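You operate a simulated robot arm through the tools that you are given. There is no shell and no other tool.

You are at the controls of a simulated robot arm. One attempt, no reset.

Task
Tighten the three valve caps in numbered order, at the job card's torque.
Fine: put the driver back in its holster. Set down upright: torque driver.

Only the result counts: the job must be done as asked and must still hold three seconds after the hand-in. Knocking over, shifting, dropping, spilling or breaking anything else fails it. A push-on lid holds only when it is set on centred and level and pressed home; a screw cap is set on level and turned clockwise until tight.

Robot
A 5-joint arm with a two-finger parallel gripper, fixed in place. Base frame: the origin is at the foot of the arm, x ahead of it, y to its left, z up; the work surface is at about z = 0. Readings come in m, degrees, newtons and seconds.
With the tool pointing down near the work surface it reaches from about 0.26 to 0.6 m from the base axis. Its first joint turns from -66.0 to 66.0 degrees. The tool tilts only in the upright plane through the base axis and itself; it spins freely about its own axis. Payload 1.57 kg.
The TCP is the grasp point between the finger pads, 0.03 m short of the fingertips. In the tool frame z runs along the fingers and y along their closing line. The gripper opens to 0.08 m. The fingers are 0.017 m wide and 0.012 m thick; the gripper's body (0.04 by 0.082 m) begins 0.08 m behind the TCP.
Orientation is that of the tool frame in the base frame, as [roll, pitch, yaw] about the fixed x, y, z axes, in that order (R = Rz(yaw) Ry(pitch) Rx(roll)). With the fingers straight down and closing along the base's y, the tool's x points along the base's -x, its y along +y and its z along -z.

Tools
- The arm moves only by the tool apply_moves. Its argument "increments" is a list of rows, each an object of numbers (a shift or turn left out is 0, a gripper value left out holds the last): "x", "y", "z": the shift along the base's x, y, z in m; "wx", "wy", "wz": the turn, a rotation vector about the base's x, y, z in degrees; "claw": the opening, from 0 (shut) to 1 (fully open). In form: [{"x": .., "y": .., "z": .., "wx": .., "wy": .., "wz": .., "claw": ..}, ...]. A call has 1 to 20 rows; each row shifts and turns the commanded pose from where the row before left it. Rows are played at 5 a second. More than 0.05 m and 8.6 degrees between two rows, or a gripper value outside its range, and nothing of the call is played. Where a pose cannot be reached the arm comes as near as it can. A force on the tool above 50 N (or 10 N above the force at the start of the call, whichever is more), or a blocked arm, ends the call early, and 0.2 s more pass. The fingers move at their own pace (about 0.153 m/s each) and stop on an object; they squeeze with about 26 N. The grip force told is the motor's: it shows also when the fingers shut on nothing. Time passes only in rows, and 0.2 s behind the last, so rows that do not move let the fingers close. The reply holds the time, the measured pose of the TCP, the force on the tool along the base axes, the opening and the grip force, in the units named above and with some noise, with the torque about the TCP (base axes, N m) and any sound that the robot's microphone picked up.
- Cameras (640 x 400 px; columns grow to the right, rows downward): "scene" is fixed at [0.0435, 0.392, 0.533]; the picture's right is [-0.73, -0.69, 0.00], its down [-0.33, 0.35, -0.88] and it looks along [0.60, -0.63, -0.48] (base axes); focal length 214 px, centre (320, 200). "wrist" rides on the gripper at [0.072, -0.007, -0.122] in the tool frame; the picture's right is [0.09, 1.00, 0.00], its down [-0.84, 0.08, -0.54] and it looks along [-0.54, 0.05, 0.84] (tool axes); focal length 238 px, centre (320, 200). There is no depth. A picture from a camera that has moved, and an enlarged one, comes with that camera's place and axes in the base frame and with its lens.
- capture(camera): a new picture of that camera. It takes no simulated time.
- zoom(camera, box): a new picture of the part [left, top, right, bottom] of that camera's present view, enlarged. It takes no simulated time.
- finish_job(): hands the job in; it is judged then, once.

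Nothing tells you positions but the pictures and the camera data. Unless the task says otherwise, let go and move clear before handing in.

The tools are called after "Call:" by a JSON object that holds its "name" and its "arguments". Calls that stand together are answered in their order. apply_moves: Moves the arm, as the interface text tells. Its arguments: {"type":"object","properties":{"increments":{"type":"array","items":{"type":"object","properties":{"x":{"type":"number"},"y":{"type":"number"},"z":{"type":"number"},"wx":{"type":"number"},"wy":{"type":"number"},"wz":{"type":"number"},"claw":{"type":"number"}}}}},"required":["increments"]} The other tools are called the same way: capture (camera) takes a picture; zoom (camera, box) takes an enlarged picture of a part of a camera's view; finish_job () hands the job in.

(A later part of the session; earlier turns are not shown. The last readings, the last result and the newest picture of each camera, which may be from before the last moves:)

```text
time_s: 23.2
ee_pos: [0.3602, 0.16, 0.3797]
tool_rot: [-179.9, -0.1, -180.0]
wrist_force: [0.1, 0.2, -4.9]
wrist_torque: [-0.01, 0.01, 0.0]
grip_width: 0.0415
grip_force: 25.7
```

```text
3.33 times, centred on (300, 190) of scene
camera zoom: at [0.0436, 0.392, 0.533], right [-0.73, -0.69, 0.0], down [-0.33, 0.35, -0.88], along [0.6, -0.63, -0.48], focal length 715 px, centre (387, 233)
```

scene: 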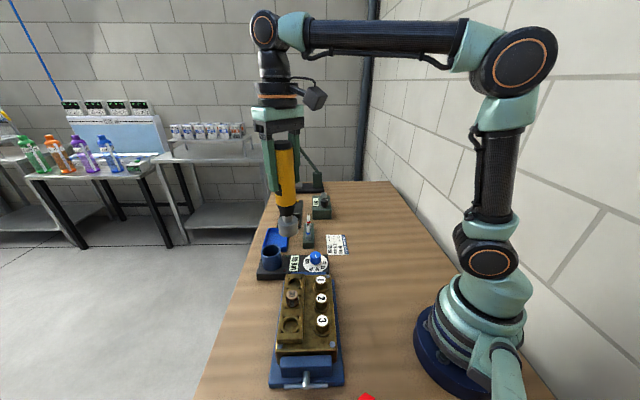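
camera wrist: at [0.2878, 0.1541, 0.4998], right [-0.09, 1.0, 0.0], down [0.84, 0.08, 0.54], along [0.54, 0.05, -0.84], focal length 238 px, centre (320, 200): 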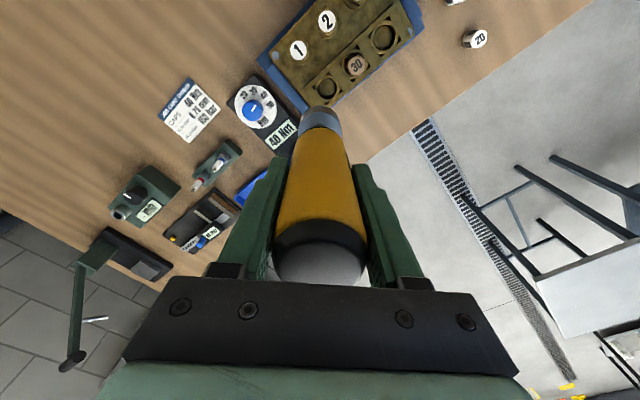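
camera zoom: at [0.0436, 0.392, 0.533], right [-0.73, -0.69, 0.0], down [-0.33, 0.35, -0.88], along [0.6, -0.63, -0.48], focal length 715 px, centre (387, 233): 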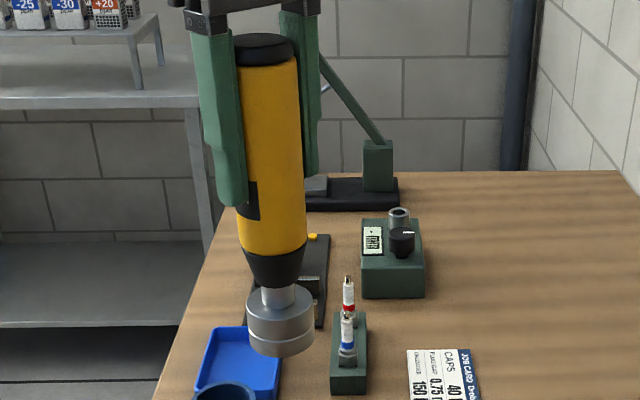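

Call:
{"name": "zoom", "arguments": {"camera": "wrist", "box": [275, 20, 325, 70]}}

Call:
{"name": "zoom", "arguments": {"camera": "wrist", "box": [305, 0, 355, 45]}}

Call:
{"name": "zoom", "arguments": {"camera": "scene", "box": [305, 270, 340, 310]}}

Call:
{"name": "zoom", "arguments": {"camera": "scene", "box": [305, 305, 340, 345]}}

```text
8.00 times, centred on (300, 45) of wrist
camera zoom: at [0.2878, 0.1541, 0.4998], right [-0.09, 1.0, 0.0], down [0.84, 0.08, 0.54], along [0.54, 0.05, -0.84], focal length 1907 px, centre (480, 1440)
```

zoom: 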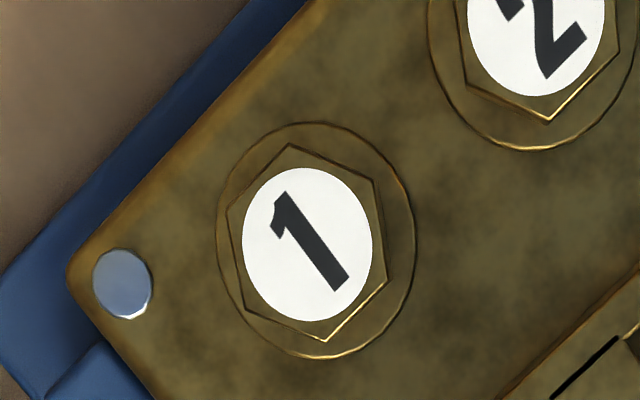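

```text
8.89 times, centred on (330, 22) of wrist
camera zoom: at [0.2878, 0.1541, 0.4998], right [-0.09, 1.0, 0.0], down [0.84, 0.08, 0.54], along [0.54, 0.05, -0.84], focal length 2119 px, centre (231, 1778)
```

zoom: 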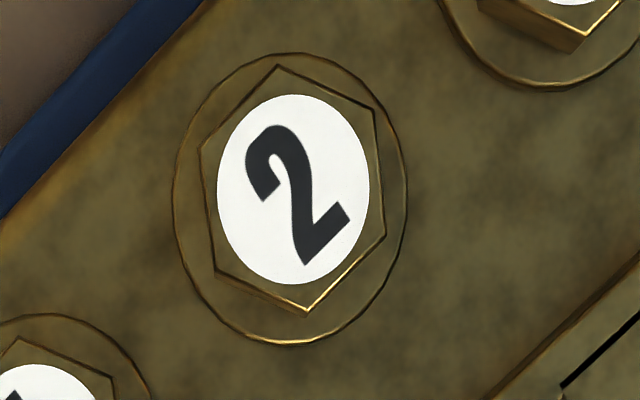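

```text
10.00 times, centred on (322, 290) of scene
camera zoom: at [0.0436, 0.392, 0.533], right [-0.73, -0.69, 0.0], down [-0.33, 0.35, -0.88], along [0.6, -0.63, -0.48], focal length 2145 px, centre (295, -700)
```

zoom: 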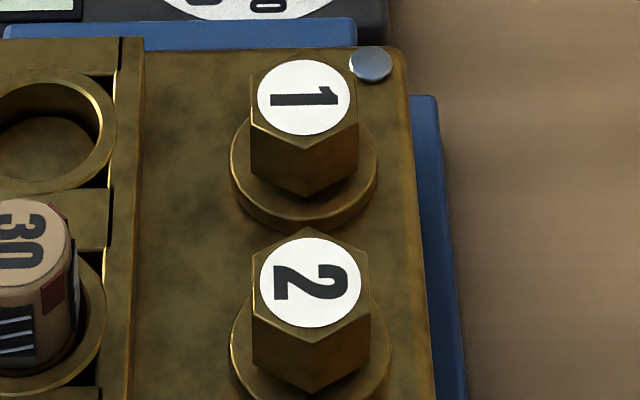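

```text
10.00 times, centred on (322, 325) of scene
camera zoom: at [0.0436, 0.392, 0.533], right [-0.73, -0.69, 0.0], down [-0.33, 0.35, -0.88], along [0.6, -0.63, -0.48], focal length 2145 px, centre (295, -1050)
```

zoom: 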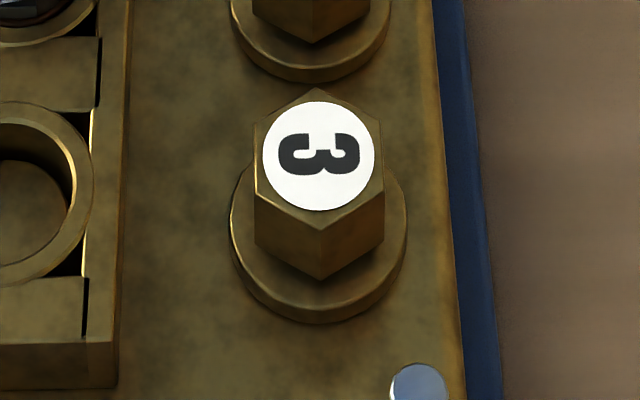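

Hex corners lie along the row direction (≈135°, i.e. 15° mod 60°), with about 26 mm across flats. To pin down x precisely I'll rotate the wrist 90° and look from the −y side.

Call:
{"name": "apply_moves", "arguments": {"increments": [{"x": -0.0055, "y": 0.0036, "wz": 8.2}, {"x": -0.0055, "y": 0.0036, "wz": 8.2}, {"x": -0.0055, "y": 0.0036, "wz": 8.2}, {"x": -0.0055, "y": 0.0036, "wz": 8.2}, {"x": -0.0055, "y": 0.0036, "wz": 8.2}, {"x": -0.0055, "y": 0.0036, "wz": 8.2}, {"x": -0.0055, "y": 0.0036, "wz": 8.2}, {"x": -0.0055, "y": 0.0036, "wz": 8.2}, {"x": -0.0055, "y": 0.0036, "wz": 8.2}, {"x": -0.0055, "y": 0.0036, "wz": 8.2}, {"x": -0.0055, "y": 0.0036, "wz": 8.0}, {}, {}]}}

Call:
{"name": "capture", "arguments": {"camera": "wrist"}}

Call:
{"name": "zoom", "arguments": {"camera": "wrist", "box": [250, 0, 390, 130]}}

Call:
{"name": "capture", "arguments": {"camera": "scene"}}

```text
time_s: 26.0
ee_pos: [0.2998, 0.1992, 0.3799]
tool_rot: [-180.0, 0.0, -89.9]
wrist_force: [-0.3, -0.3, -4.6]
wrist_torque: [0.01, 0.05, -0.05]
grip_width: 0.0417
grip_force: 25.3
```

```text
taken
camera wrist: at [0.3067, 0.1277, 0.5], right [-1.0, -0.09, 0.0], down [-0.08, 0.84, 0.54], along [-0.05, 0.54, -0.84], focal length 238 px, centre (320, 200)
```

wrist: 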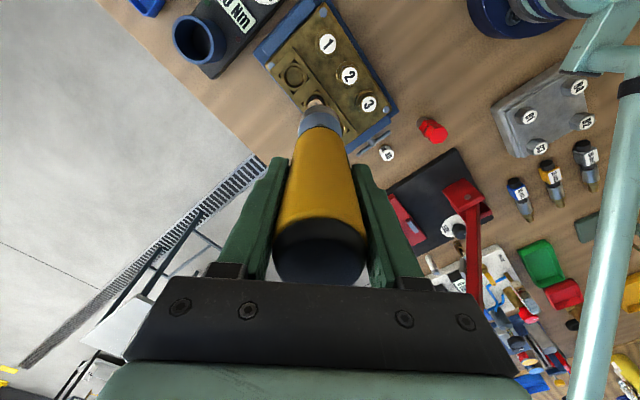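

```text
3.08 times, centred on (320, 65) of wrist
camera zoom: at [0.3067, 0.1277, 0.5], right [-1.0, -0.09, 0.0], down [-0.08, 0.84, 0.54], along [-0.05, 0.54, -0.84], focal length 733 px, centre (320, 615)
```

zoom: 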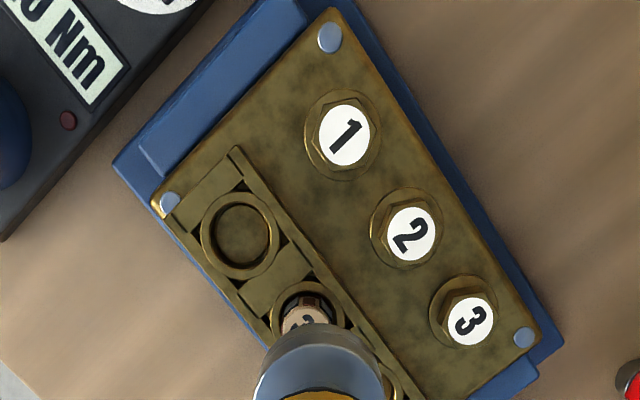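

```text
taken
```

scene: 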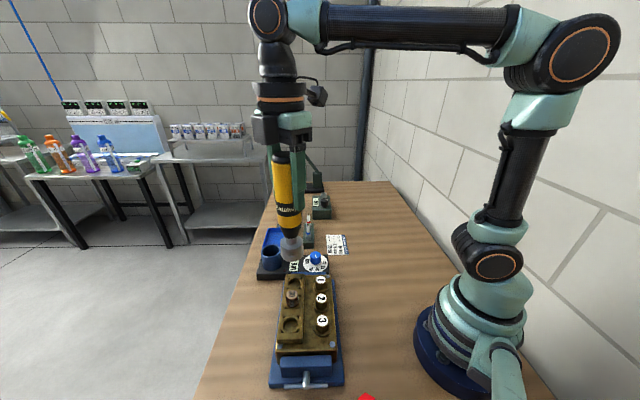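

All three caps are clear: cap 1 ≈ (0.296, 0.123), cap 2 ≈ (0.259, 0.160), cap 3 ≈ (0.222, 0.1975), tops near z≈0.102. Let me check how the socket hangs relative to the TCP.

Call:
{"name": "zoom", "arguments": {"camera": "scene", "box": [250, 140, 330, 270]}}

Call:
{"name": "zoom", "arguments": {"camera": "scene", "box": [270, 215, 330, 270]}}

```text
3.08 times, centred on (290, 205) of scene
camera zoom: at [0.0436, 0.392, 0.533], right [-0.73, -0.69, 0.0], down [-0.33, 0.35, -0.88], along [0.6, -0.64, -0.48], focal length 660 px, centre (412, 185)
```

zoom: 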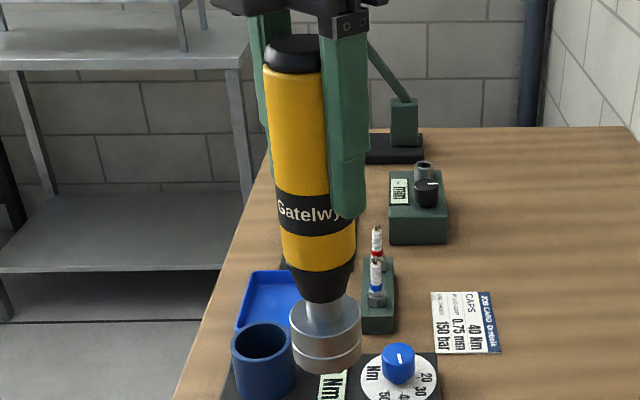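

```text
7.27 times, centred on (300, 242) of scene
camera zoom: at [0.0436, 0.392, 0.533], right [-0.73, -0.69, 0.0], down [-0.33, 0.35, -0.88], along [0.6, -0.64, -0.48], focal length 1560 px, centre (466, -109)
```

zoom: 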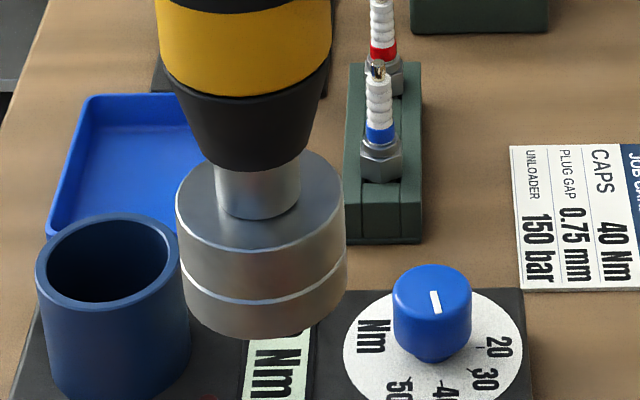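

The socket hangs true, centred on the TCP axis with its bottom ≈0.143 m below it. I'll move over cap 1 with about 20 mm clearance, at a spin that matches the holster orientation modulo 60°.

Call:
{"name": "apply_moves", "arguments": {"increments": [{"x": -0.0009, "y": -0.0191, "wz": -7.5}, {"x": -0.0009, "y": -0.0191, "wz": -7.5}, {"x": -0.0009, "y": -0.0191, "wz": -7.5}, {"x": -0.0008, "y": -0.0192, "wz": -7.5}, {}, {"z": -0.03}, {"z": -0.03}, {"z": -0.03}, {}, {}]}}

Call:
{"name": "capture", "arguments": {"camera": "wrist"}}

Call:
{"name": "zoom", "arguments": {"camera": "scene", "box": [270, 190, 370, 310]}}

Call:
{"name": "zoom", "arguments": {"camera": "wrist", "box": [250, 40, 390, 170]}}

```text
time_s: 28.2
ee_pos: [0.2963, 0.1221, 0.2883]
tool_rot: [-180.0, 0.0, -120.1]
wrist_force: [-0.3, 0.3, -4.4]
wrist_torque: [-0.01, 0.02, 0.0]
grip_width: 0.0417
grip_force: 26.2
```

```text
taken
camera wrist: at [0.2654, 0.0579, 0.409], right [-0.91, 0.42, 0.0], down [0.35, 0.76, 0.54], along [0.23, 0.49, -0.84], focal length 238 px, centre (320, 200)
```

wrist: 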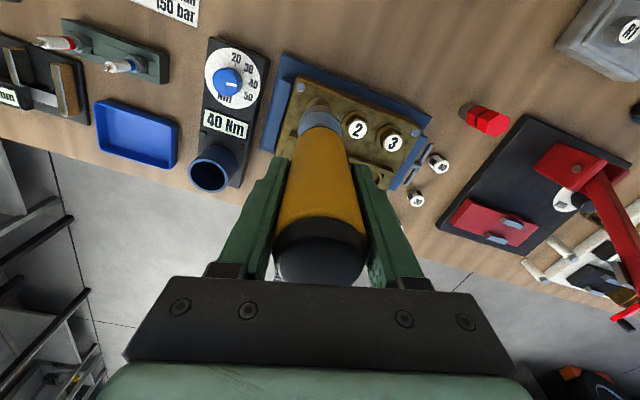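

```text
3.33 times, centred on (320, 250) of scene
camera zoom: at [0.0436, 0.392, 0.533], right [-0.73, -0.69, 0.0], down [-0.33, 0.35, -0.88], along [0.6, -0.63, -0.48], focal length 715 px, centre (320, 33)
```

zoom: 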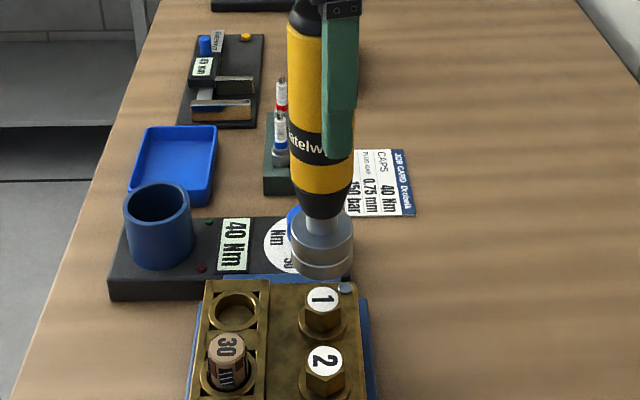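

```text
3.08 times, centred on (320, 105) of wrist
camera zoom: at [0.2654, 0.0579, 0.409], right [-0.91, 0.42, 0.0], down [0.35, 0.76, 0.54], along [0.23, 0.49, -0.84], focal length 733 px, centre (320, 492)
```

zoom: 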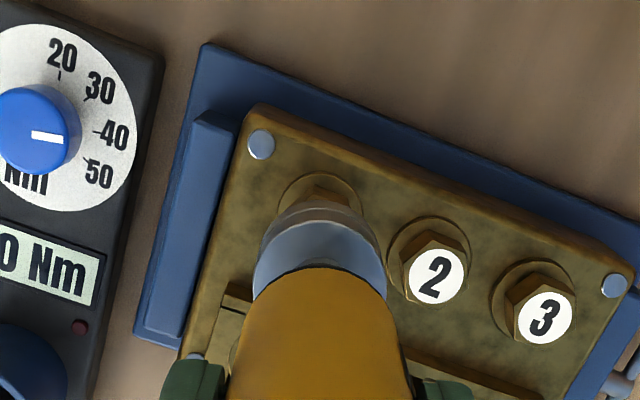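

Socket and cap 1 line up laterally in both views. I'll descend toward the cap, then take small steps while watching the force.

Call:
{"name": "apply_moves", "arguments": {"increments": [{"z": -0.015}, {"z": -0.01}, {}, {}]}}

Call:
{"name": "zoom", "arguments": {"camera": "scene", "box": [285, 235, 355, 305]}}

Call:
{"name": "zoom", "arguments": {"camera": "wrist", "box": [250, 40, 390, 170]}}

```text
time_s: 29.2
ee_pos: [0.297, 0.1218, 0.2631]
tool_rot: [-180.0, 0.0, -120.0]
wrist_force: [-1.1, -1.1, -4.6]
wrist_torque: [-0.04, 0.0, -0.01]
grip_width: 0.0416
grip_force: 25.9
```

```text
5.71 times, centred on (320, 270) of scene
camera zoom: at [0.0436, 0.392, 0.533], right [-0.73, -0.69, 0.0], down [-0.33, 0.35, -0.88], along [0.6, -0.63, -0.48], focal length 1226 px, centre (320, -200)
```

zoom: 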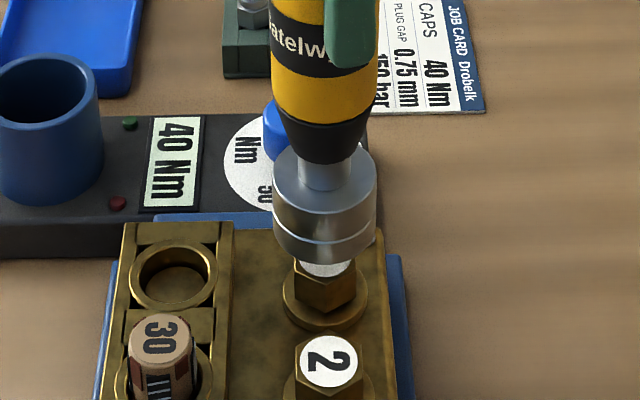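

```text
3.08 times, centred on (320, 105) of wrist
camera zoom: at [0.2655, 0.0571, 0.3846], right [-0.91, 0.42, 0.0], down [0.35, 0.76, 0.54], along [0.23, 0.49, -0.84], focal length 733 px, centre (320, 492)
```

zoom: 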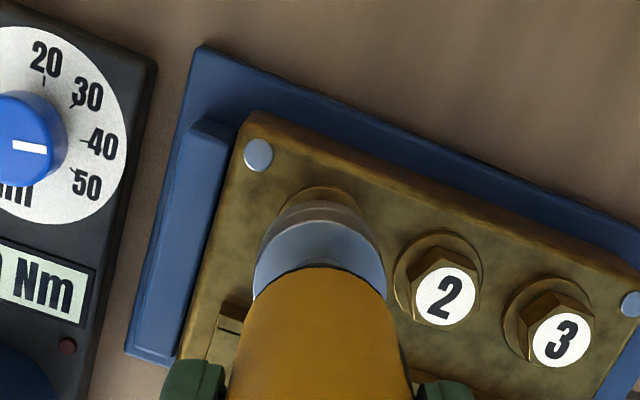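

Call:
{"name": "apply_moves", "arguments": {"increments": [{"z": -0.004}, {"z": -0.004}, {"z": -0.003}, {}, {}]}}

Call:
{"name": "apply_moves", "arguments": {"increments": [{"z": -0.002}, {}, {"z": -0.002}, {}]}}

Call:
{"name": "zoom", "arguments": {"camera": "scene", "box": [285, 235, 355, 305]}}

```text
time_s: 30.4
ee_pos: [0.2973, 0.1231, 0.2529]
tool_rot: [179.9, 0.0, -120.0]
wrist_force: [-0.4, 0.5, -4.1]
wrist_torque: [0.01, 0.01, 0.01]
grip_width: 0.0418
grip_force: 26.2
```

```text
time_s: 31.4
ee_pos: [0.2972, 0.1233, 0.2481]
tool_rot: [-180.0, 0.0, -119.9]
wrist_force: [0.3, -0.4, -5.5]
wrist_torque: [-0.01, -0.03, -0.02]
grip_width: 0.0417
grip_force: 26.1
```

```text
5.71 times, centred on (320, 270) of scene
camera zoom: at [0.0436, 0.392, 0.533], right [-0.73, -0.69, 0.0], down [-0.33, 0.35, -0.88], along [0.6, -0.63, -0.48], focal length 1226 px, centre (320, -200)
```

zoom: 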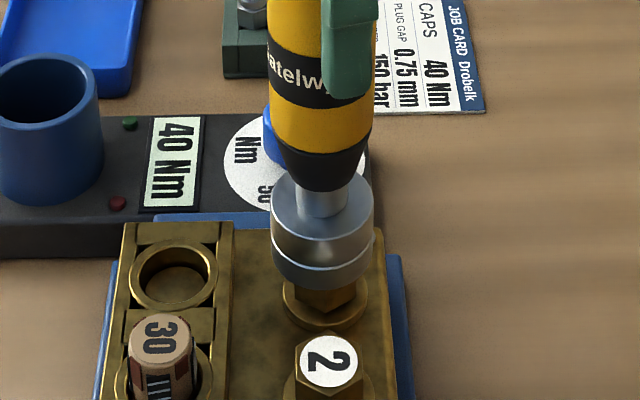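

Call:
{"name": "zoom", "arguments": {"camera": "scene", "box": [302, 262, 342, 297]}}

Call:
{"name": "zoom", "arguments": {"camera": "wrist", "box": [280, 70, 360, 140]}}

```text
11.43 times, centred on (322, 280) of scene
camera zoom: at [0.0436, 0.392, 0.533], right [-0.73, -0.69, 0.0], down [-0.33, 0.35, -0.88], along [0.6, -0.63, -0.48], focal length 2451 px, centre (297, -709)
```

zoom: 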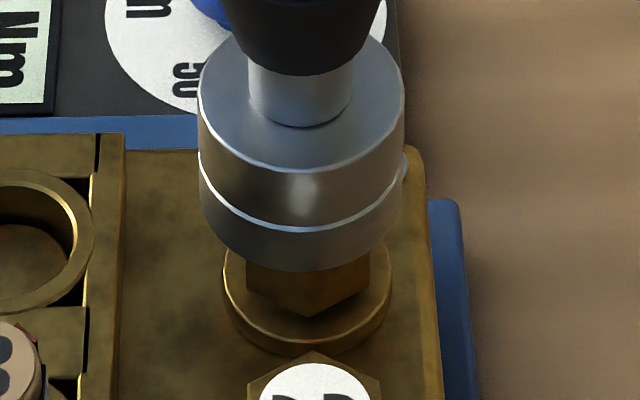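

```text
5.71 times, centred on (320, 105) of wrist
camera zoom: at [0.2663, 0.0577, 0.3697], right [-0.91, 0.42, 0.0], down [0.35, 0.76, 0.54], along [0.23, 0.49, -0.84], focal length 1362 px, centre (320, 743)
```

zoom: 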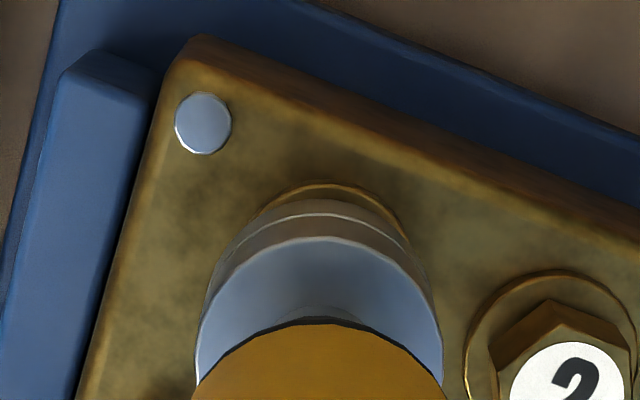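

Close-up shows the socket about 1.5 mm too far in +x. I'll correct that and feel down in 1–2 mm steps.

Call:
{"name": "apply_moves", "arguments": {"increments": [{"x": -0.0013, "y": -0.0003}, {}, {}]}}

Call:
{"name": "zoom", "arguments": {"camera": "scene", "box": [302, 262, 342, 297]}}

Call:
{"name": "zoom", "arguments": {"camera": "wrist", "box": [280, 70, 360, 140]}}

```text
time_s: 32.2
ee_pos: [0.2971, 0.1238, 0.2497]
tool_rot: [-179.9, 0.1, -120.0]
wrist_force: [-0.3, 0.3, -4.7]
wrist_torque: [0.04, 0.02, 0.01]
grip_width: 0.0416
grip_force: 25.9
```

```text
11.43 times, centred on (322, 280) of scene
camera zoom: at [0.0436, 0.392, 0.533], right [-0.73, -0.69, 0.0], down [-0.33, 0.35, -0.88], along [0.6, -0.63, -0.48], focal length 2451 px, centre (297, -709)
```

zoom: 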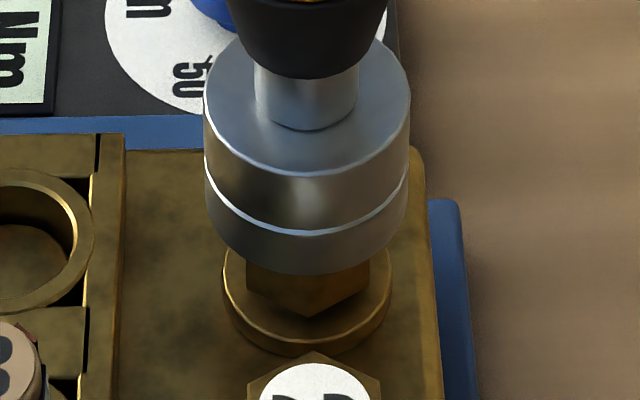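

```text
5.71 times, centred on (320, 105) of wrist
camera zoom: at [0.2649, 0.0574, 0.3697], right [-0.91, 0.42, 0.0], down [0.35, 0.76, 0.54], along [0.23, 0.49, -0.84], focal length 1362 px, centre (320, 743)
```

zoom: 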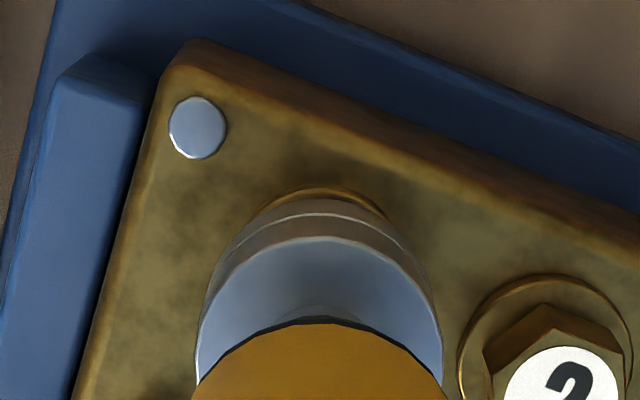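

Alignment now looks good in both views. Feeling downwards.

Call:
{"name": "apply_moves", "arguments": {"increments": [{"z": -0.0015}, {}, {"z": -0.0015}, {}, {}]}}

Call:
{"name": "apply_moves", "arguments": {"increments": [{"z": -0.0015}, {}, {}]}}

Call:
{"name": "apply_moves", "arguments": {"increments": [{"z": -0.0015}, {}, {}]}}

```text
time_s: 33.4
ee_pos: [0.2959, 0.1224, 0.2465]
tool_rot: [180.0, 0.0, -120.0]
wrist_force: [-0.9, 0.9, -3.1]
wrist_torque: [0.0, 0.03, 0.0]
grip_width: 0.0419
grip_force: 26.0
```

```text
time_s: 34.2
ee_pos: [0.2946, 0.1228, 0.2456]
tool_rot: [-179.9, -0.1, -120.0]
wrist_force: [0.2, 0.6, -4.8]
wrist_torque: [0.01, 0.03, 0.01]
grip_width: 0.0417
grip_force: 25.8
```

```text
time_s: 35.0
ee_pos: [0.2948, 0.1226, 0.244]
tool_rot: [-180.0, 0.0, -120.0]
wrist_force: [1.0, 0.3, -4.6]
wrist_torque: [-0.03, 0.03, -0.02]
grip_width: 0.0415
grip_force: 26.0
```

Call:
{"name": "apply_moves", "arguments": {"increments": [{"z": -0.0015}, {}, {"z": -0.0015}, {}, {}]}}

Call:
{"name": "zoom", "arguments": {"camera": "scene", "box": [302, 262, 342, 297]}}

```text
time_s: 36.2
ee_pos: [0.2956, 0.1215, 0.2408]
tool_rot: [-180.0, 0.0, -120.1]
wrist_force: [0.4, -0.2, -4.1]
wrist_torque: [0.03, 0.02, -0.04]
grip_width: 0.0414
grip_force: 26.1
```

```text
11.43 times, centred on (322, 280) of scene
camera zoom: at [0.0436, 0.392, 0.533], right [-0.73, -0.69, 0.0], down [-0.33, 0.35, -0.88], along [0.6, -0.63, -0.48], focal length 2451 px, centre (297, -709)
```

zoom: 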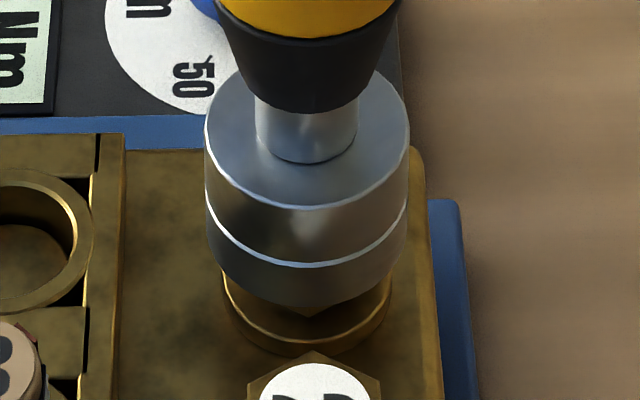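

No contact yet and the socket rim already overlaps the hex, so it seems to be slipping over it. Continuing down until it seats.

Call:
{"name": "apply_moves", "arguments": {"increments": [{"z": -0.0015}, {}, {"z": -0.0015}, {}, {}]}}

Call:
{"name": "apply_moves", "arguments": {"increments": [{"z": -0.0015}, {}, {}]}}

Call:
{"name": "apply_moves", "arguments": {"increments": [{"z": -0.0015}, {}, {}]}}

Call:
{"name": "zoom", "arguments": {"camera": "scene", "box": [302, 262, 342, 297]}}

```text
time_s: 37.4
ee_pos: [0.2958, 0.1221, 0.2377]
tool_rot: [180.0, 0.0, -120.0]
wrist_force: [0.8, -0.3, -5.9]
wrist_torque: [0.0, 0.05, 0.01]
grip_width: 0.0415
grip_force: 26.1
```

```text
time_s: 38.2
ee_pos: [0.295, 0.1242, 0.2366]
tool_rot: [179.9, 0.0, -120.0]
wrist_force: [0.2, 0.1, -5.3]
wrist_torque: [-0.03, -0.01, 0.01]
grip_width: 0.042
grip_force: 26.1
```

```text
time_s: 39.0
ee_pos: [0.2956, 0.1224, 0.2349]
tool_rot: [-180.0, 0.0, -120.0]
wrist_force: [0.3, -0.4, -5.2]
wrist_torque: [0.01, 0.0, 0.0]
grip_width: 0.0416
grip_force: 26.1
```

```text
11.43 times, centred on (322, 280) of scene
camera zoom: at [0.0436, 0.392, 0.533], right [-0.73, -0.69, 0.0], down [-0.33, 0.35, -0.88], along [0.6, -0.63, -0.48], focal length 2451 px, centre (297, -709)
```

zoom: 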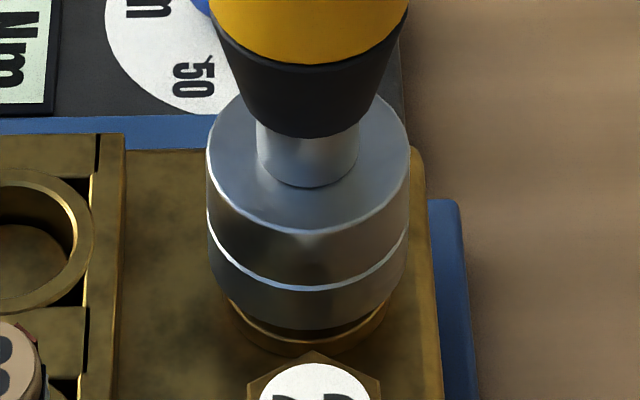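

Call:
{"name": "apply_moves", "arguments": {"increments": [{"z": -0.0015}, {}, {}]}}

Call:
{"name": "apply_moves", "arguments": {"increments": [{"z": -0.001}, {}, {}]}}

Call:
{"name": "apply_moves", "arguments": {"increments": [{"z": -0.001}, {}, {}]}}

Call:
{"name": "zoom", "arguments": {"camera": "scene", "box": [302, 262, 342, 297]}}

```text
time_s: 39.8
ee_pos: [0.2956, 0.123, 0.2336]
tool_rot: [179.9, -0.1, -120.0]
wrist_force: [0.1, -0.1, -4.8]
wrist_torque: [-0.01, 0.0, 0.02]
grip_width: 0.0417
grip_force: 25.8
```

```text
time_s: 40.6
ee_pos: [0.2943, 0.1225, 0.2308]
tool_rot: [180.0, 0.0, -120.0]
wrist_force: [0.1, 0.6, -5.1]
wrist_torque: [-0.01, -0.05, -0.01]
grip_width: 0.0416
grip_force: 25.8
```

```text
time_s: 41.4
ee_pos: [0.2944, 0.1218, 0.2312]
tool_rot: [180.0, 0.0, -120.0]
wrist_force: [0.1, -0.4, -3.4]
wrist_torque: [-0.01, -0.02, 0.01]
grip_width: 0.0415
grip_force: 25.6
```

```text
11.43 times, centred on (322, 280) of scene
camera zoom: at [0.0436, 0.392, 0.533], right [-0.73, -0.69, 0.0], down [-0.33, 0.35, -0.88], along [0.6, -0.63, -0.48], focal length 2451 px, centre (297, -709)
```

zoom: 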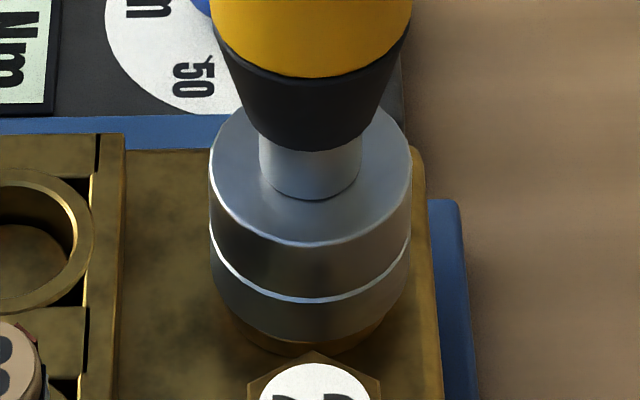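

Call:
{"name": "apply_moves", "arguments": {"increments": [{"z": -0.001}, {}, {}]}}

Call:
{"name": "apply_moves", "arguments": {"increments": [{"z": -0.001}, {}, {}]}}

```text
time_s: 42.2
ee_pos: [0.2964, 0.122, 0.2308]
tool_rot: [-179.9, 0.1, -120.0]
wrist_force: [-4.3, -0.5, 16.4]
wrist_torque: [0.02, 0.59, 0.02]
grip_width: 0.0416
grip_force: 25.6
```

```text
time_s: 43.0
ee_pos: [0.295, 0.1225, 0.229]
tool_rot: [-179.9, 0.1, -120.1]
wrist_force: [-2.3, 2.5, 20.7]
wrist_torque: [0.51, 0.39, -0.01]
grip_width: 0.042
grip_force: 26.1
```

Contact: the socket is seated on cap 1 (≈20 N down). I'll ease the pressure a little and start turning clockwise, watching torque and sound.

Call:
{"name": "apply_moves", "arguments": {"increments": [{"z": 0.0005}, {"wz": -5}, {"wz": -5}, {}]}}

Call:
{"name": "zoom", "arguments": {"camera": "scene", "box": [280, 215, 350, 310]}}

```text
time_s: 44.0
ee_pos: [0.2937, 0.1225, 0.229]
tool_rot: [179.9, -0.2, -130.1]
wrist_force: [-1.9, 3.8, 10.0]
wrist_torque: [0.56, 0.13, 0.01]
grip_width: 0.0416
grip_force: 26.0
```

```text
4.21 times, centred on (315, 262) of scene
camera zoom: at [0.0435, 0.392, 0.533], right [-0.73, -0.69, 0.0], down [-0.33, 0.35, -0.88], along [0.6, -0.63, -0.48], focal length 903 px, centre (341, -63)
```

zoom: 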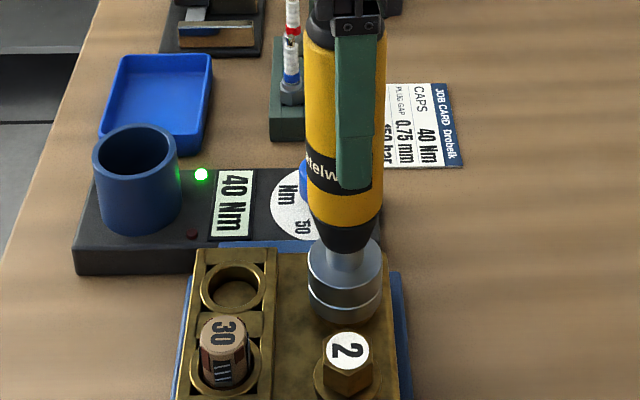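

The green LED lit on the station. I'll turn a bit more in small steps and watch for a click or LED change.

Call:
{"name": "apply_moves", "arguments": {"increments": [{"wz": -4}, {}]}}

Call:
{"name": "zoom", "arguments": {"camera": "scene", "box": [255, 245, 315, 285]}}

```text
time_s: 44.6
ee_pos: [0.2942, 0.1235, 0.2297]
tool_rot: [179.9, 0.0, -134.1]
wrist_force: [-2.8, 2.2, 11.0]
wrist_torque: [0.34, 0.19, -0.03]
grip_width: 0.0416
grip_force: 26.2
```

```text
10.00 times, centred on (285, 265) of scene
camera zoom: at [0.0435, 0.392, 0.533], right [-0.73, -0.69, 0.0], down [-0.33, 0.35, -0.88], along [0.6, -0.63, -0.48], focal length 2145 px, centre (670, -450)
```

zoom: 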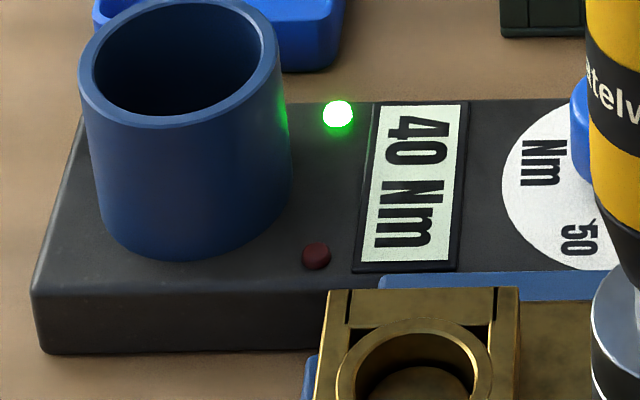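

Call:
{"name": "apply_moves", "arguments": {"increments": [{"wz": -5}, {"wz": -5}, {}]}}

Call:
{"name": "zoom", "arguments": {"camera": "scene", "box": [255, 215, 345, 295]}}

```text
time_s: 45.4
ee_pos: [0.2937, 0.123, 0.2294]
tool_rot: [180.0, -0.1, -144.0]
wrist_force: [-1.7, 1.8, 3.9]
wrist_torque: [0.32, 0.17, 0.03]
grip_width: 0.0418
grip_force: 26.1
```

```text
5.00 times, centred on (300, 255) of scene
camera zoom: at [0.0435, 0.392, 0.533], right [-0.73, -0.69, 0.0], down [-0.33, 0.35, -0.88], along [0.6, -0.63, -0.48], focal length 1072 px, centre (420, -75)
```

zoom: 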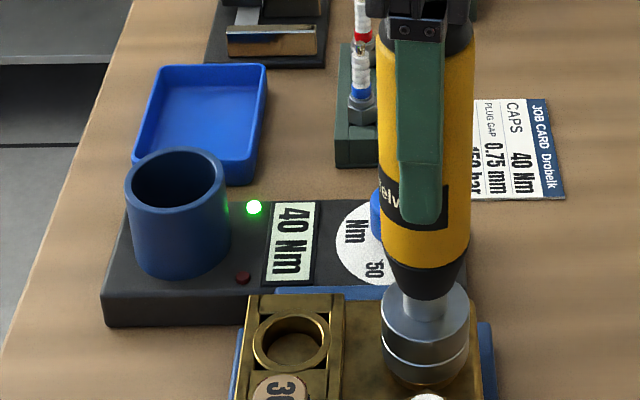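

The driver turns with the gripper, no click yet. I'll keep turning clockwise, keeping light downward pressure.

Call:
{"name": "apply_moves", "arguments": {"increments": [{"wz": -6, "z": -0.0004}, {"wz": -6}, {}]}}

Call:
{"name": "zoom", "arguments": {"camera": "scene", "box": [255, 215, 345, 295]}}

```text
time_s: 46.2
ee_pos: [0.2965, 0.1232, 0.2301]
tool_rot: [180.0, 0.1, -156.1]
wrist_force: [1.7, -0.5, 4.4]
wrist_torque: [-0.15, -0.14, -0.04]
grip_width: 0.0418
grip_force: 26.0
```

```text
5.00 times, centred on (300, 255) of scene
camera zoom: at [0.0435, 0.392, 0.533], right [-0.73, -0.69, 0.0], down [-0.33, 0.35, -0.88], along [0.6, -0.63, -0.48], focal length 1072 px, centre (420, -75)
```

zoom: 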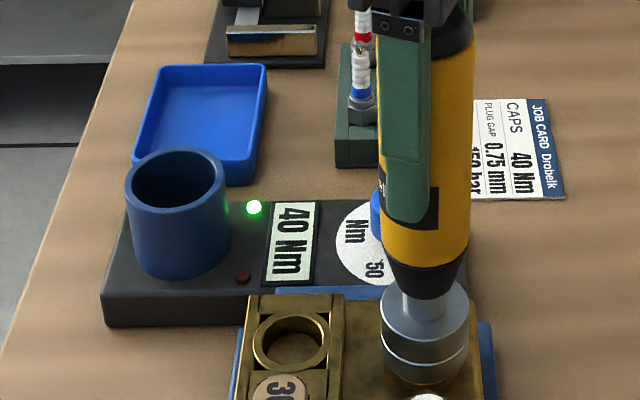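

Call:
{"name": "apply_moves", "arguments": {"increments": [{"wz": -6, "z": -0.0003}, {"wz": -6}, {"wz": -6}, {}]}}

Call:
{"name": "apply_moves", "arguments": {"increments": [{"wz": -6}, {"wz": -6}, {"wz": -6}, {}]}}

Call:
{"name": "zoom", "arguments": {"camera": "scene", "box": [255, 215, 345, 295]}}

```text
time_s: 47.2
ee_pos: [0.2966, 0.1233, 0.2278]
tool_rot: [180.0, 0.1, -174.1]
wrist_force: [0.4, 1.2, 12.5]
wrist_torque: [0.29, 0.02, -0.09]
grip_width: 0.0418
grip_force: 26.2
```

```text
time_s: 48.2
ee_pos: [0.295, 0.1216, 0.2297]
tool_rot: [-180.0, 0.0, 167.9]
wrist_force: [1.7, 2.0, 10.9]
wrist_torque: [0.36, -0.2, -0.06]
grip_width: 0.0416
grip_force: 26.3
```

```text
5.00 times, centred on (300, 255) of scene
camera zoom: at [0.0435, 0.392, 0.533], right [-0.73, -0.69, 0.0], down [-0.33, 0.35, -0.88], along [0.6, -0.63, -0.48], focal length 1072 px, centre (420, -75)
```

zoom: 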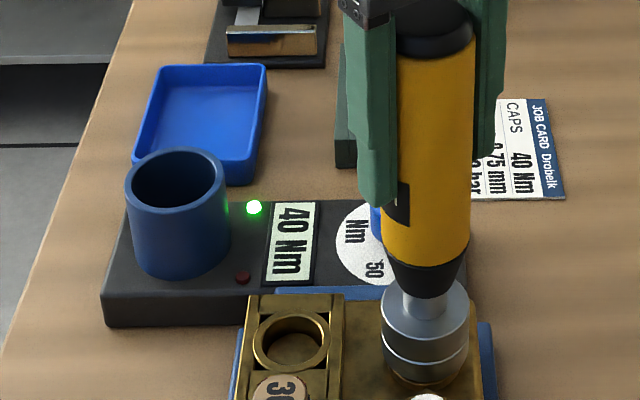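

I've turned about 72° with almost no resistance and the green LED steadily on. I'll lift off straight to see whether the cap turned and what the LED does.

Call:
{"name": "apply_moves", "arguments": {"increments": [{"z": 0.005}, {"z": 0.01}, {"z": 0.015}, {"z": 0.015}, {}]}}

Call:
{"name": "zoom", "arguments": {"camera": "scene", "box": [255, 225, 355, 325]}}

Call:
{"name": "zoom", "arguments": {"camera": "scene", "box": [305, 270, 340, 310]}}

Call:
{"name": "capture", "arguments": {"camera": "wrist"}}

```text
time_s: 49.4
ee_pos: [0.2956, 0.1228, 0.2748]
tool_rot: [180.0, 0.0, 167.9]
wrist_force: [0.2, -0.5, -5.4]
wrist_torque: [-0.06, 0.04, 0.03]
grip_width: 0.0418
grip_force: 26.2
```

```text
4.00 times, centred on (305, 275) of scene
camera zoom: at [0.0436, 0.392, 0.533], right [-0.73, -0.69, 0.0], down [-0.33, 0.35, -0.88], along [0.6, -0.63, -0.48], focal length 858 px, centre (380, -100)
```

zoom: 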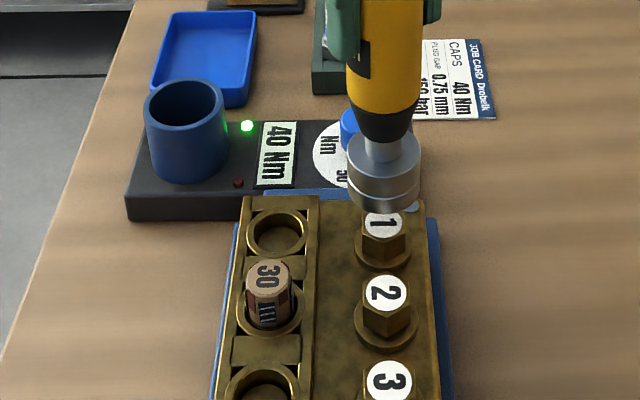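

```text
10.00 times, centred on (322, 290) of scene
camera zoom: at [0.0436, 0.392, 0.533], right [-0.73, -0.69, 0.0], down [-0.33, 0.35, -0.88], along [0.6, -0.63, -0.48], focal length 2145 px, centre (295, -700)
```

zoom: 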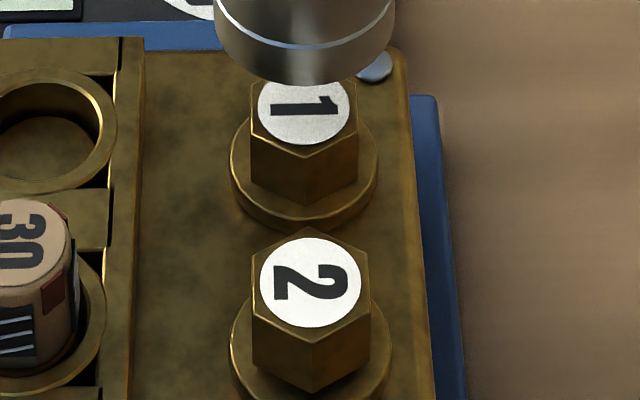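

```text
taken
camera wrist: at [0.2233, 0.1322, 0.3948], right [0.12, 0.99, 0.0], down [0.83, -0.1, 0.54], along [0.54, -0.06, -0.84], focal length 238 px, centre (320, 200)
```

wrist: 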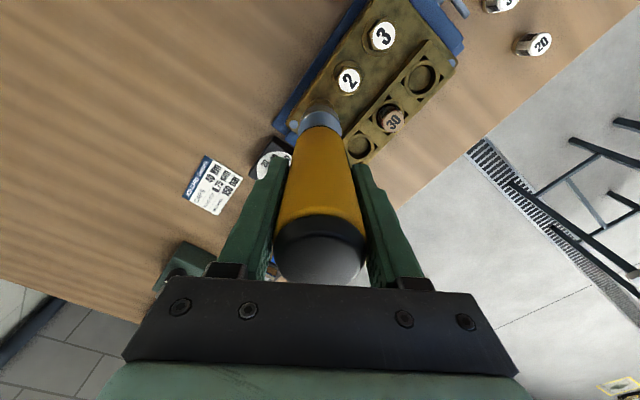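

The cap's label orientation looks unchanged, but the cap may sit lower than before, and the green LED stayed latched. I'll compare cap 1 with caps 2 and 3 closely.

Call:
{"name": "zoom", "arguments": {"camera": "scene", "box": [305, 270, 340, 295]}}

Call:
{"name": "zoom", "arguments": {"camera": "scene", "box": [305, 288, 340, 313]}}

Call:
{"name": "zoom", "arguments": {"camera": "scene", "box": [305, 312, 340, 337]}}

Call:
{"name": "zoom", "arguments": {"camera": "wrist", "box": [280, 0, 440, 140]}}

```text
16.00 times, centred on (322, 282) of scene
camera zoom: at [0.0436, 0.392, 0.533], right [-0.73, -0.69, 0.0], down [-0.33, 0.35, -0.88], along [0.6, -0.63, -0.48], focal length 3432 px, centre (280, -1120)
```

zoom: 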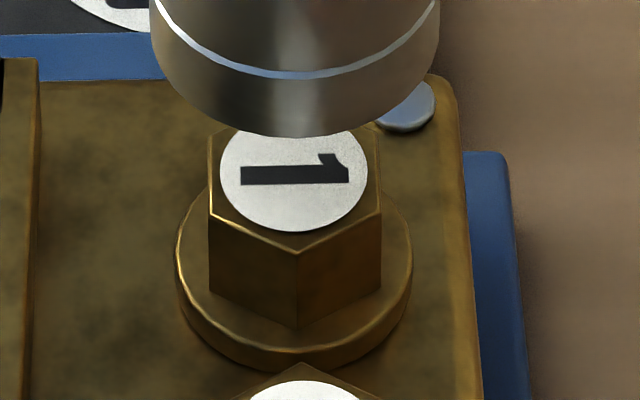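

```text
16.00 times, centred on (322, 300) of scene
camera zoom: at [0.0436, 0.392, 0.533], right [-0.73, -0.69, 0.0], down [-0.33, 0.35, -0.88], along [0.6, -0.63, -0.48], focal length 3432 px, centre (280, -1408)
```

zoom: 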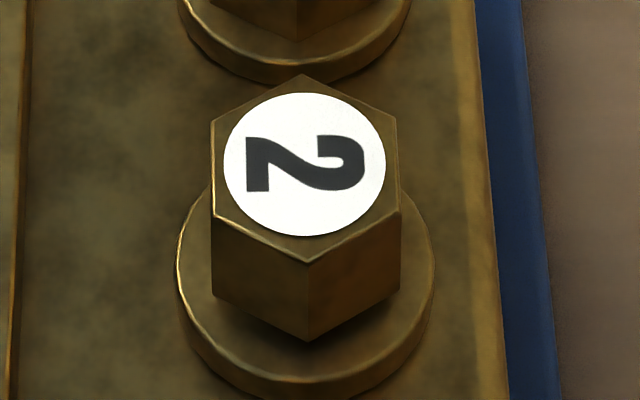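

```text
16.00 times, centred on (322, 324) of scene
camera zoom: at [0.0436, 0.392, 0.533], right [-0.73, -0.69, 0.0], down [-0.33, 0.35, -0.88], along [0.6, -0.63, -0.48], focal length 3432 px, centre (280, -1792)
```

zoom: 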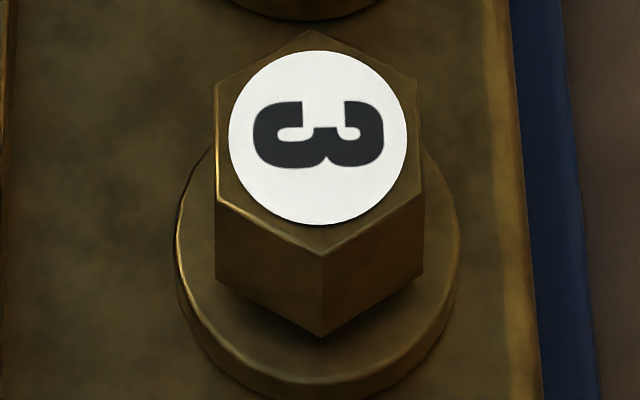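

```text
2.86 times, centred on (360, 70) of wrist
camera zoom: at [0.2233, 0.1322, 0.3948], right [0.12, 0.99, 0.0], down [0.83, -0.1, 0.54], along [0.54, -0.06, -0.84], focal length 681 px, centre (206, 571)
```

zoom: 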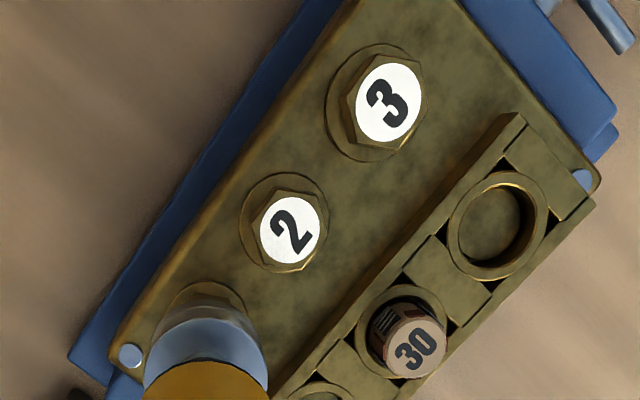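

Cap 1 now sits visibly lower on its seat (by ~1.5 mm) and the green LED latched with no red one, so I take cap 1 as tightened. Moving to cap 2 and spinning the wrist back meanwhile.

Call:
{"name": "apply_moves", "arguments": {"increments": [{"z": 0.01}, {"x": -0.0047, "y": 0.0046, "wz": 8}, {"x": -0.0047, "y": 0.0046, "wz": 8}, {"x": -0.0047, "y": 0.0046, "wz": 8}, {"x": -0.0047, "y": 0.0046, "wz": 8}, {"x": -0.0047, "y": 0.0046, "wz": 8}, {"x": -0.0047, "y": 0.0046, "wz": 8}, {"x": -0.0047, "y": 0.0047, "wz": 8}, {"x": -0.0044, "y": 0.0047, "wz": 8}, {"wz": 8}, {}, {}]}}

Call:
{"name": "capture", "arguments": {"camera": "scene"}}

Call:
{"name": "zoom", "arguments": {"camera": "scene", "box": [255, 225, 355, 325]}}

Call:
{"name": "zoom", "arguments": {"camera": "wrist", "box": [250, 40, 390, 170]}}

```text
time_s: 52.0
ee_pos: [0.2583, 0.1606, 0.2836]
tool_rot: [179.9, 0.1, -120.0]
wrist_force: [0.0, 0.5, -4.0]
wrist_torque: [0.0, 0.0, -0.02]
grip_width: 0.0419
grip_force: 25.4
```

```text
taken
```

scene: 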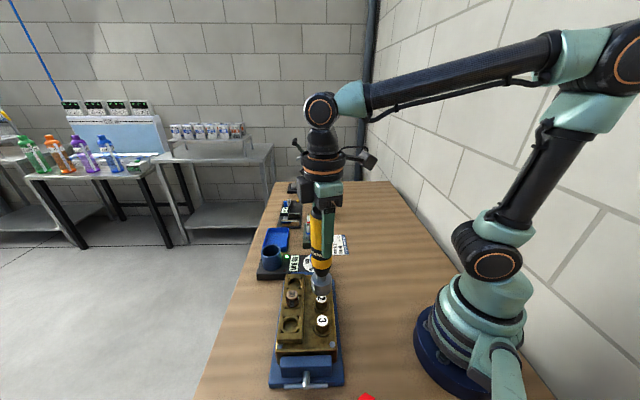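

```text
4.00 times, centred on (305, 275) of scene
camera zoom: at [0.0436, 0.392, 0.533], right [-0.73, -0.69, 0.0], down [-0.33, 0.35, -0.88], along [0.6, -0.63, -0.48], focal length 858 px, centre (380, -100)
```

zoom: 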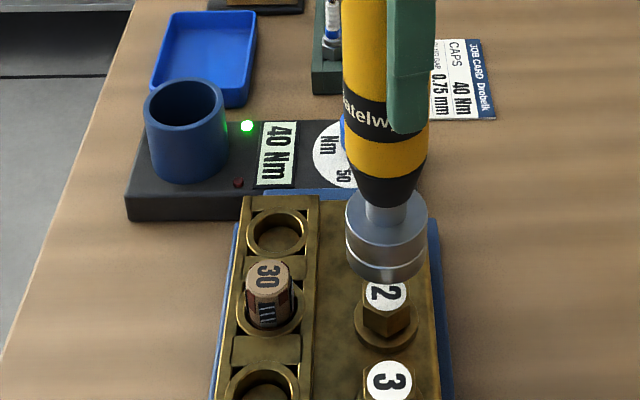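

```text
3.08 times, centred on (320, 105) of wrist
camera zoom: at [0.2277, 0.0948, 0.4044], right [-0.91, 0.42, 0.0], down [0.35, 0.76, 0.54], along [0.23, 0.49, -0.84], focal length 733 px, centre (320, 492)
```

zoom: 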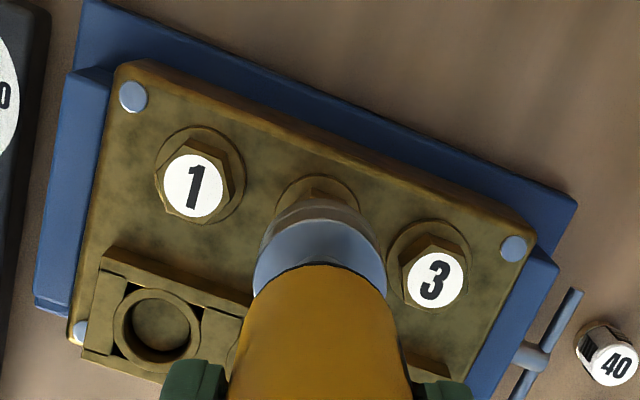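

Call:
{"name": "zoom", "arguments": {"camera": "wrist", "box": [255, 70, 305, 125]}}

Call:
{"name": "zoom", "arguments": {"camera": "wrist", "box": [330, 100, 380, 155]}}

Call:
{"name": "zoom", "arguments": {"camera": "scene", "box": [302, 275, 345, 312]}}

```text
7.27 times, centred on (280, 98) of wrist
camera zoom: at [0.2277, 0.0948, 0.4044], right [-0.91, 0.42, 0.0], down [0.35, 0.76, 0.54], along [0.23, 0.49, -0.84], focal length 1734 px, centre (611, 946)
```

zoom: 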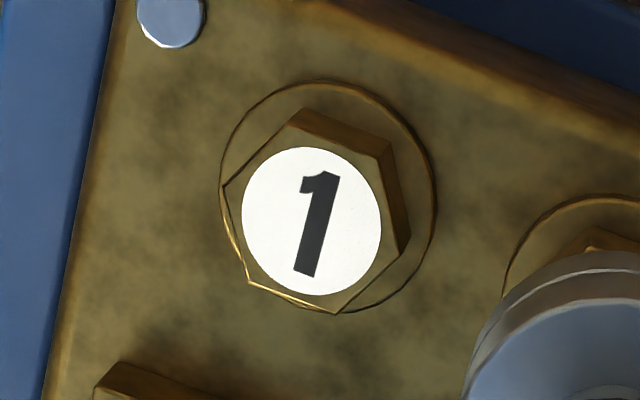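

```text
7.27 times, centred on (355, 128) of wrist
camera zoom: at [0.2277, 0.0948, 0.4044], right [-0.91, 0.42, 0.0], down [0.35, 0.76, 0.54], along [0.23, 0.49, -0.84], focal length 1734 px, centre (66, 727)
```

zoom: 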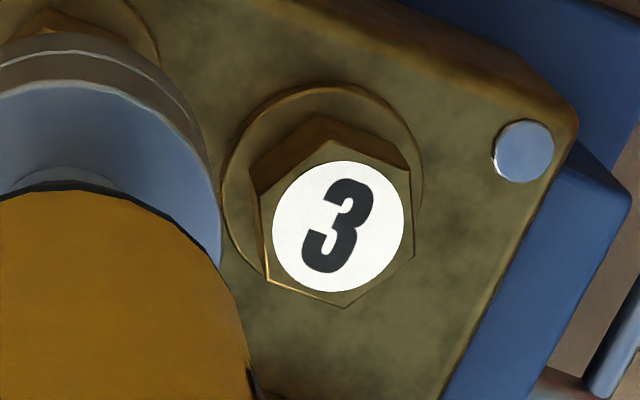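

```text
10.81 times, centred on (324, 294) of scene
camera zoom: at [0.0436, 0.392, 0.533], right [-0.73, -0.69, 0.0], down [-0.33, 0.35, -0.88], along [0.6, -0.63, -0.48], focal length 2319 px, centre (282, -811)
```

zoom: 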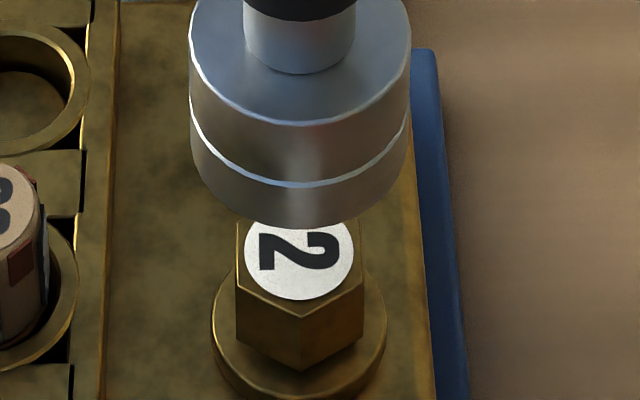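

Socket and cap 2 line up in both views. Descending onto cap 2, more carefully near the end.

Call:
{"name": "apply_moves", "arguments": {"increments": [{"z": -0.015}, {"z": -0.015}, {"z": -0.005}, {}, {}]}}

Call:
{"name": "zoom", "arguments": {"camera": "scene", "box": [302, 275, 345, 312]}}

Call:
{"name": "zoom", "arguments": {"camera": "wrist", "box": [280, 70, 360, 140]}}

```text
time_s: 53.2
ee_pos: [0.2587, 0.1616, 0.2489]
tool_rot: [-180.0, 0.0, -119.9]
wrist_force: [-0.2, -1.1, -4.7]
wrist_torque: [-0.06, -0.01, 0.01]
grip_width: 0.0417
grip_force: 25.7
```

```text
10.81 times, centred on (324, 294) of scene
camera zoom: at [0.0436, 0.392, 0.533], right [-0.73, -0.69, 0.0], down [-0.33, 0.35, -0.88], along [0.6, -0.63, -0.48], focal length 2319 px, centre (282, -811)
```

zoom: 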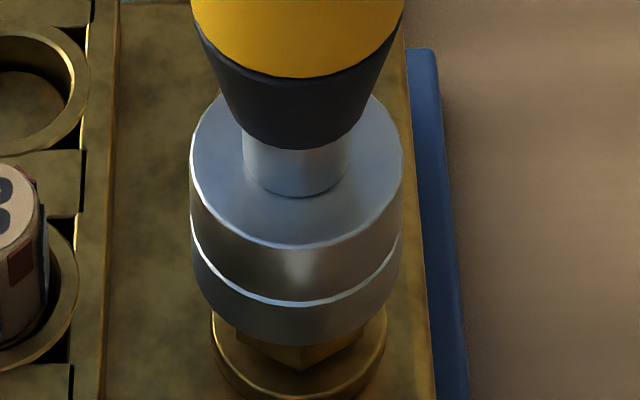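

```text
5.71 times, centred on (320, 105) of wrist
camera zoom: at [0.2282, 0.0949, 0.3688], right [-0.91, 0.42, 0.0], down [0.35, 0.76, 0.54], along [0.23, 0.49, -0.84], focal length 1362 px, centre (320, 743)
```

zoom: 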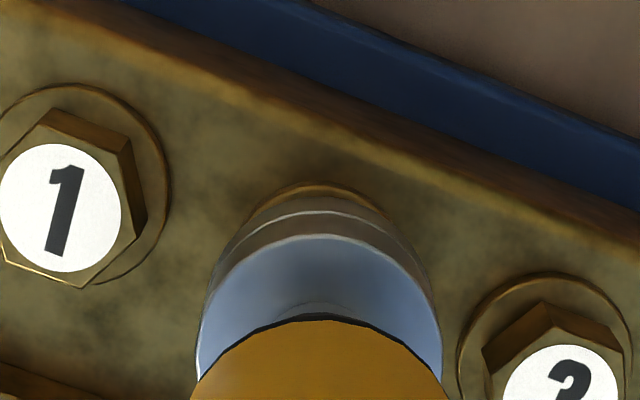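

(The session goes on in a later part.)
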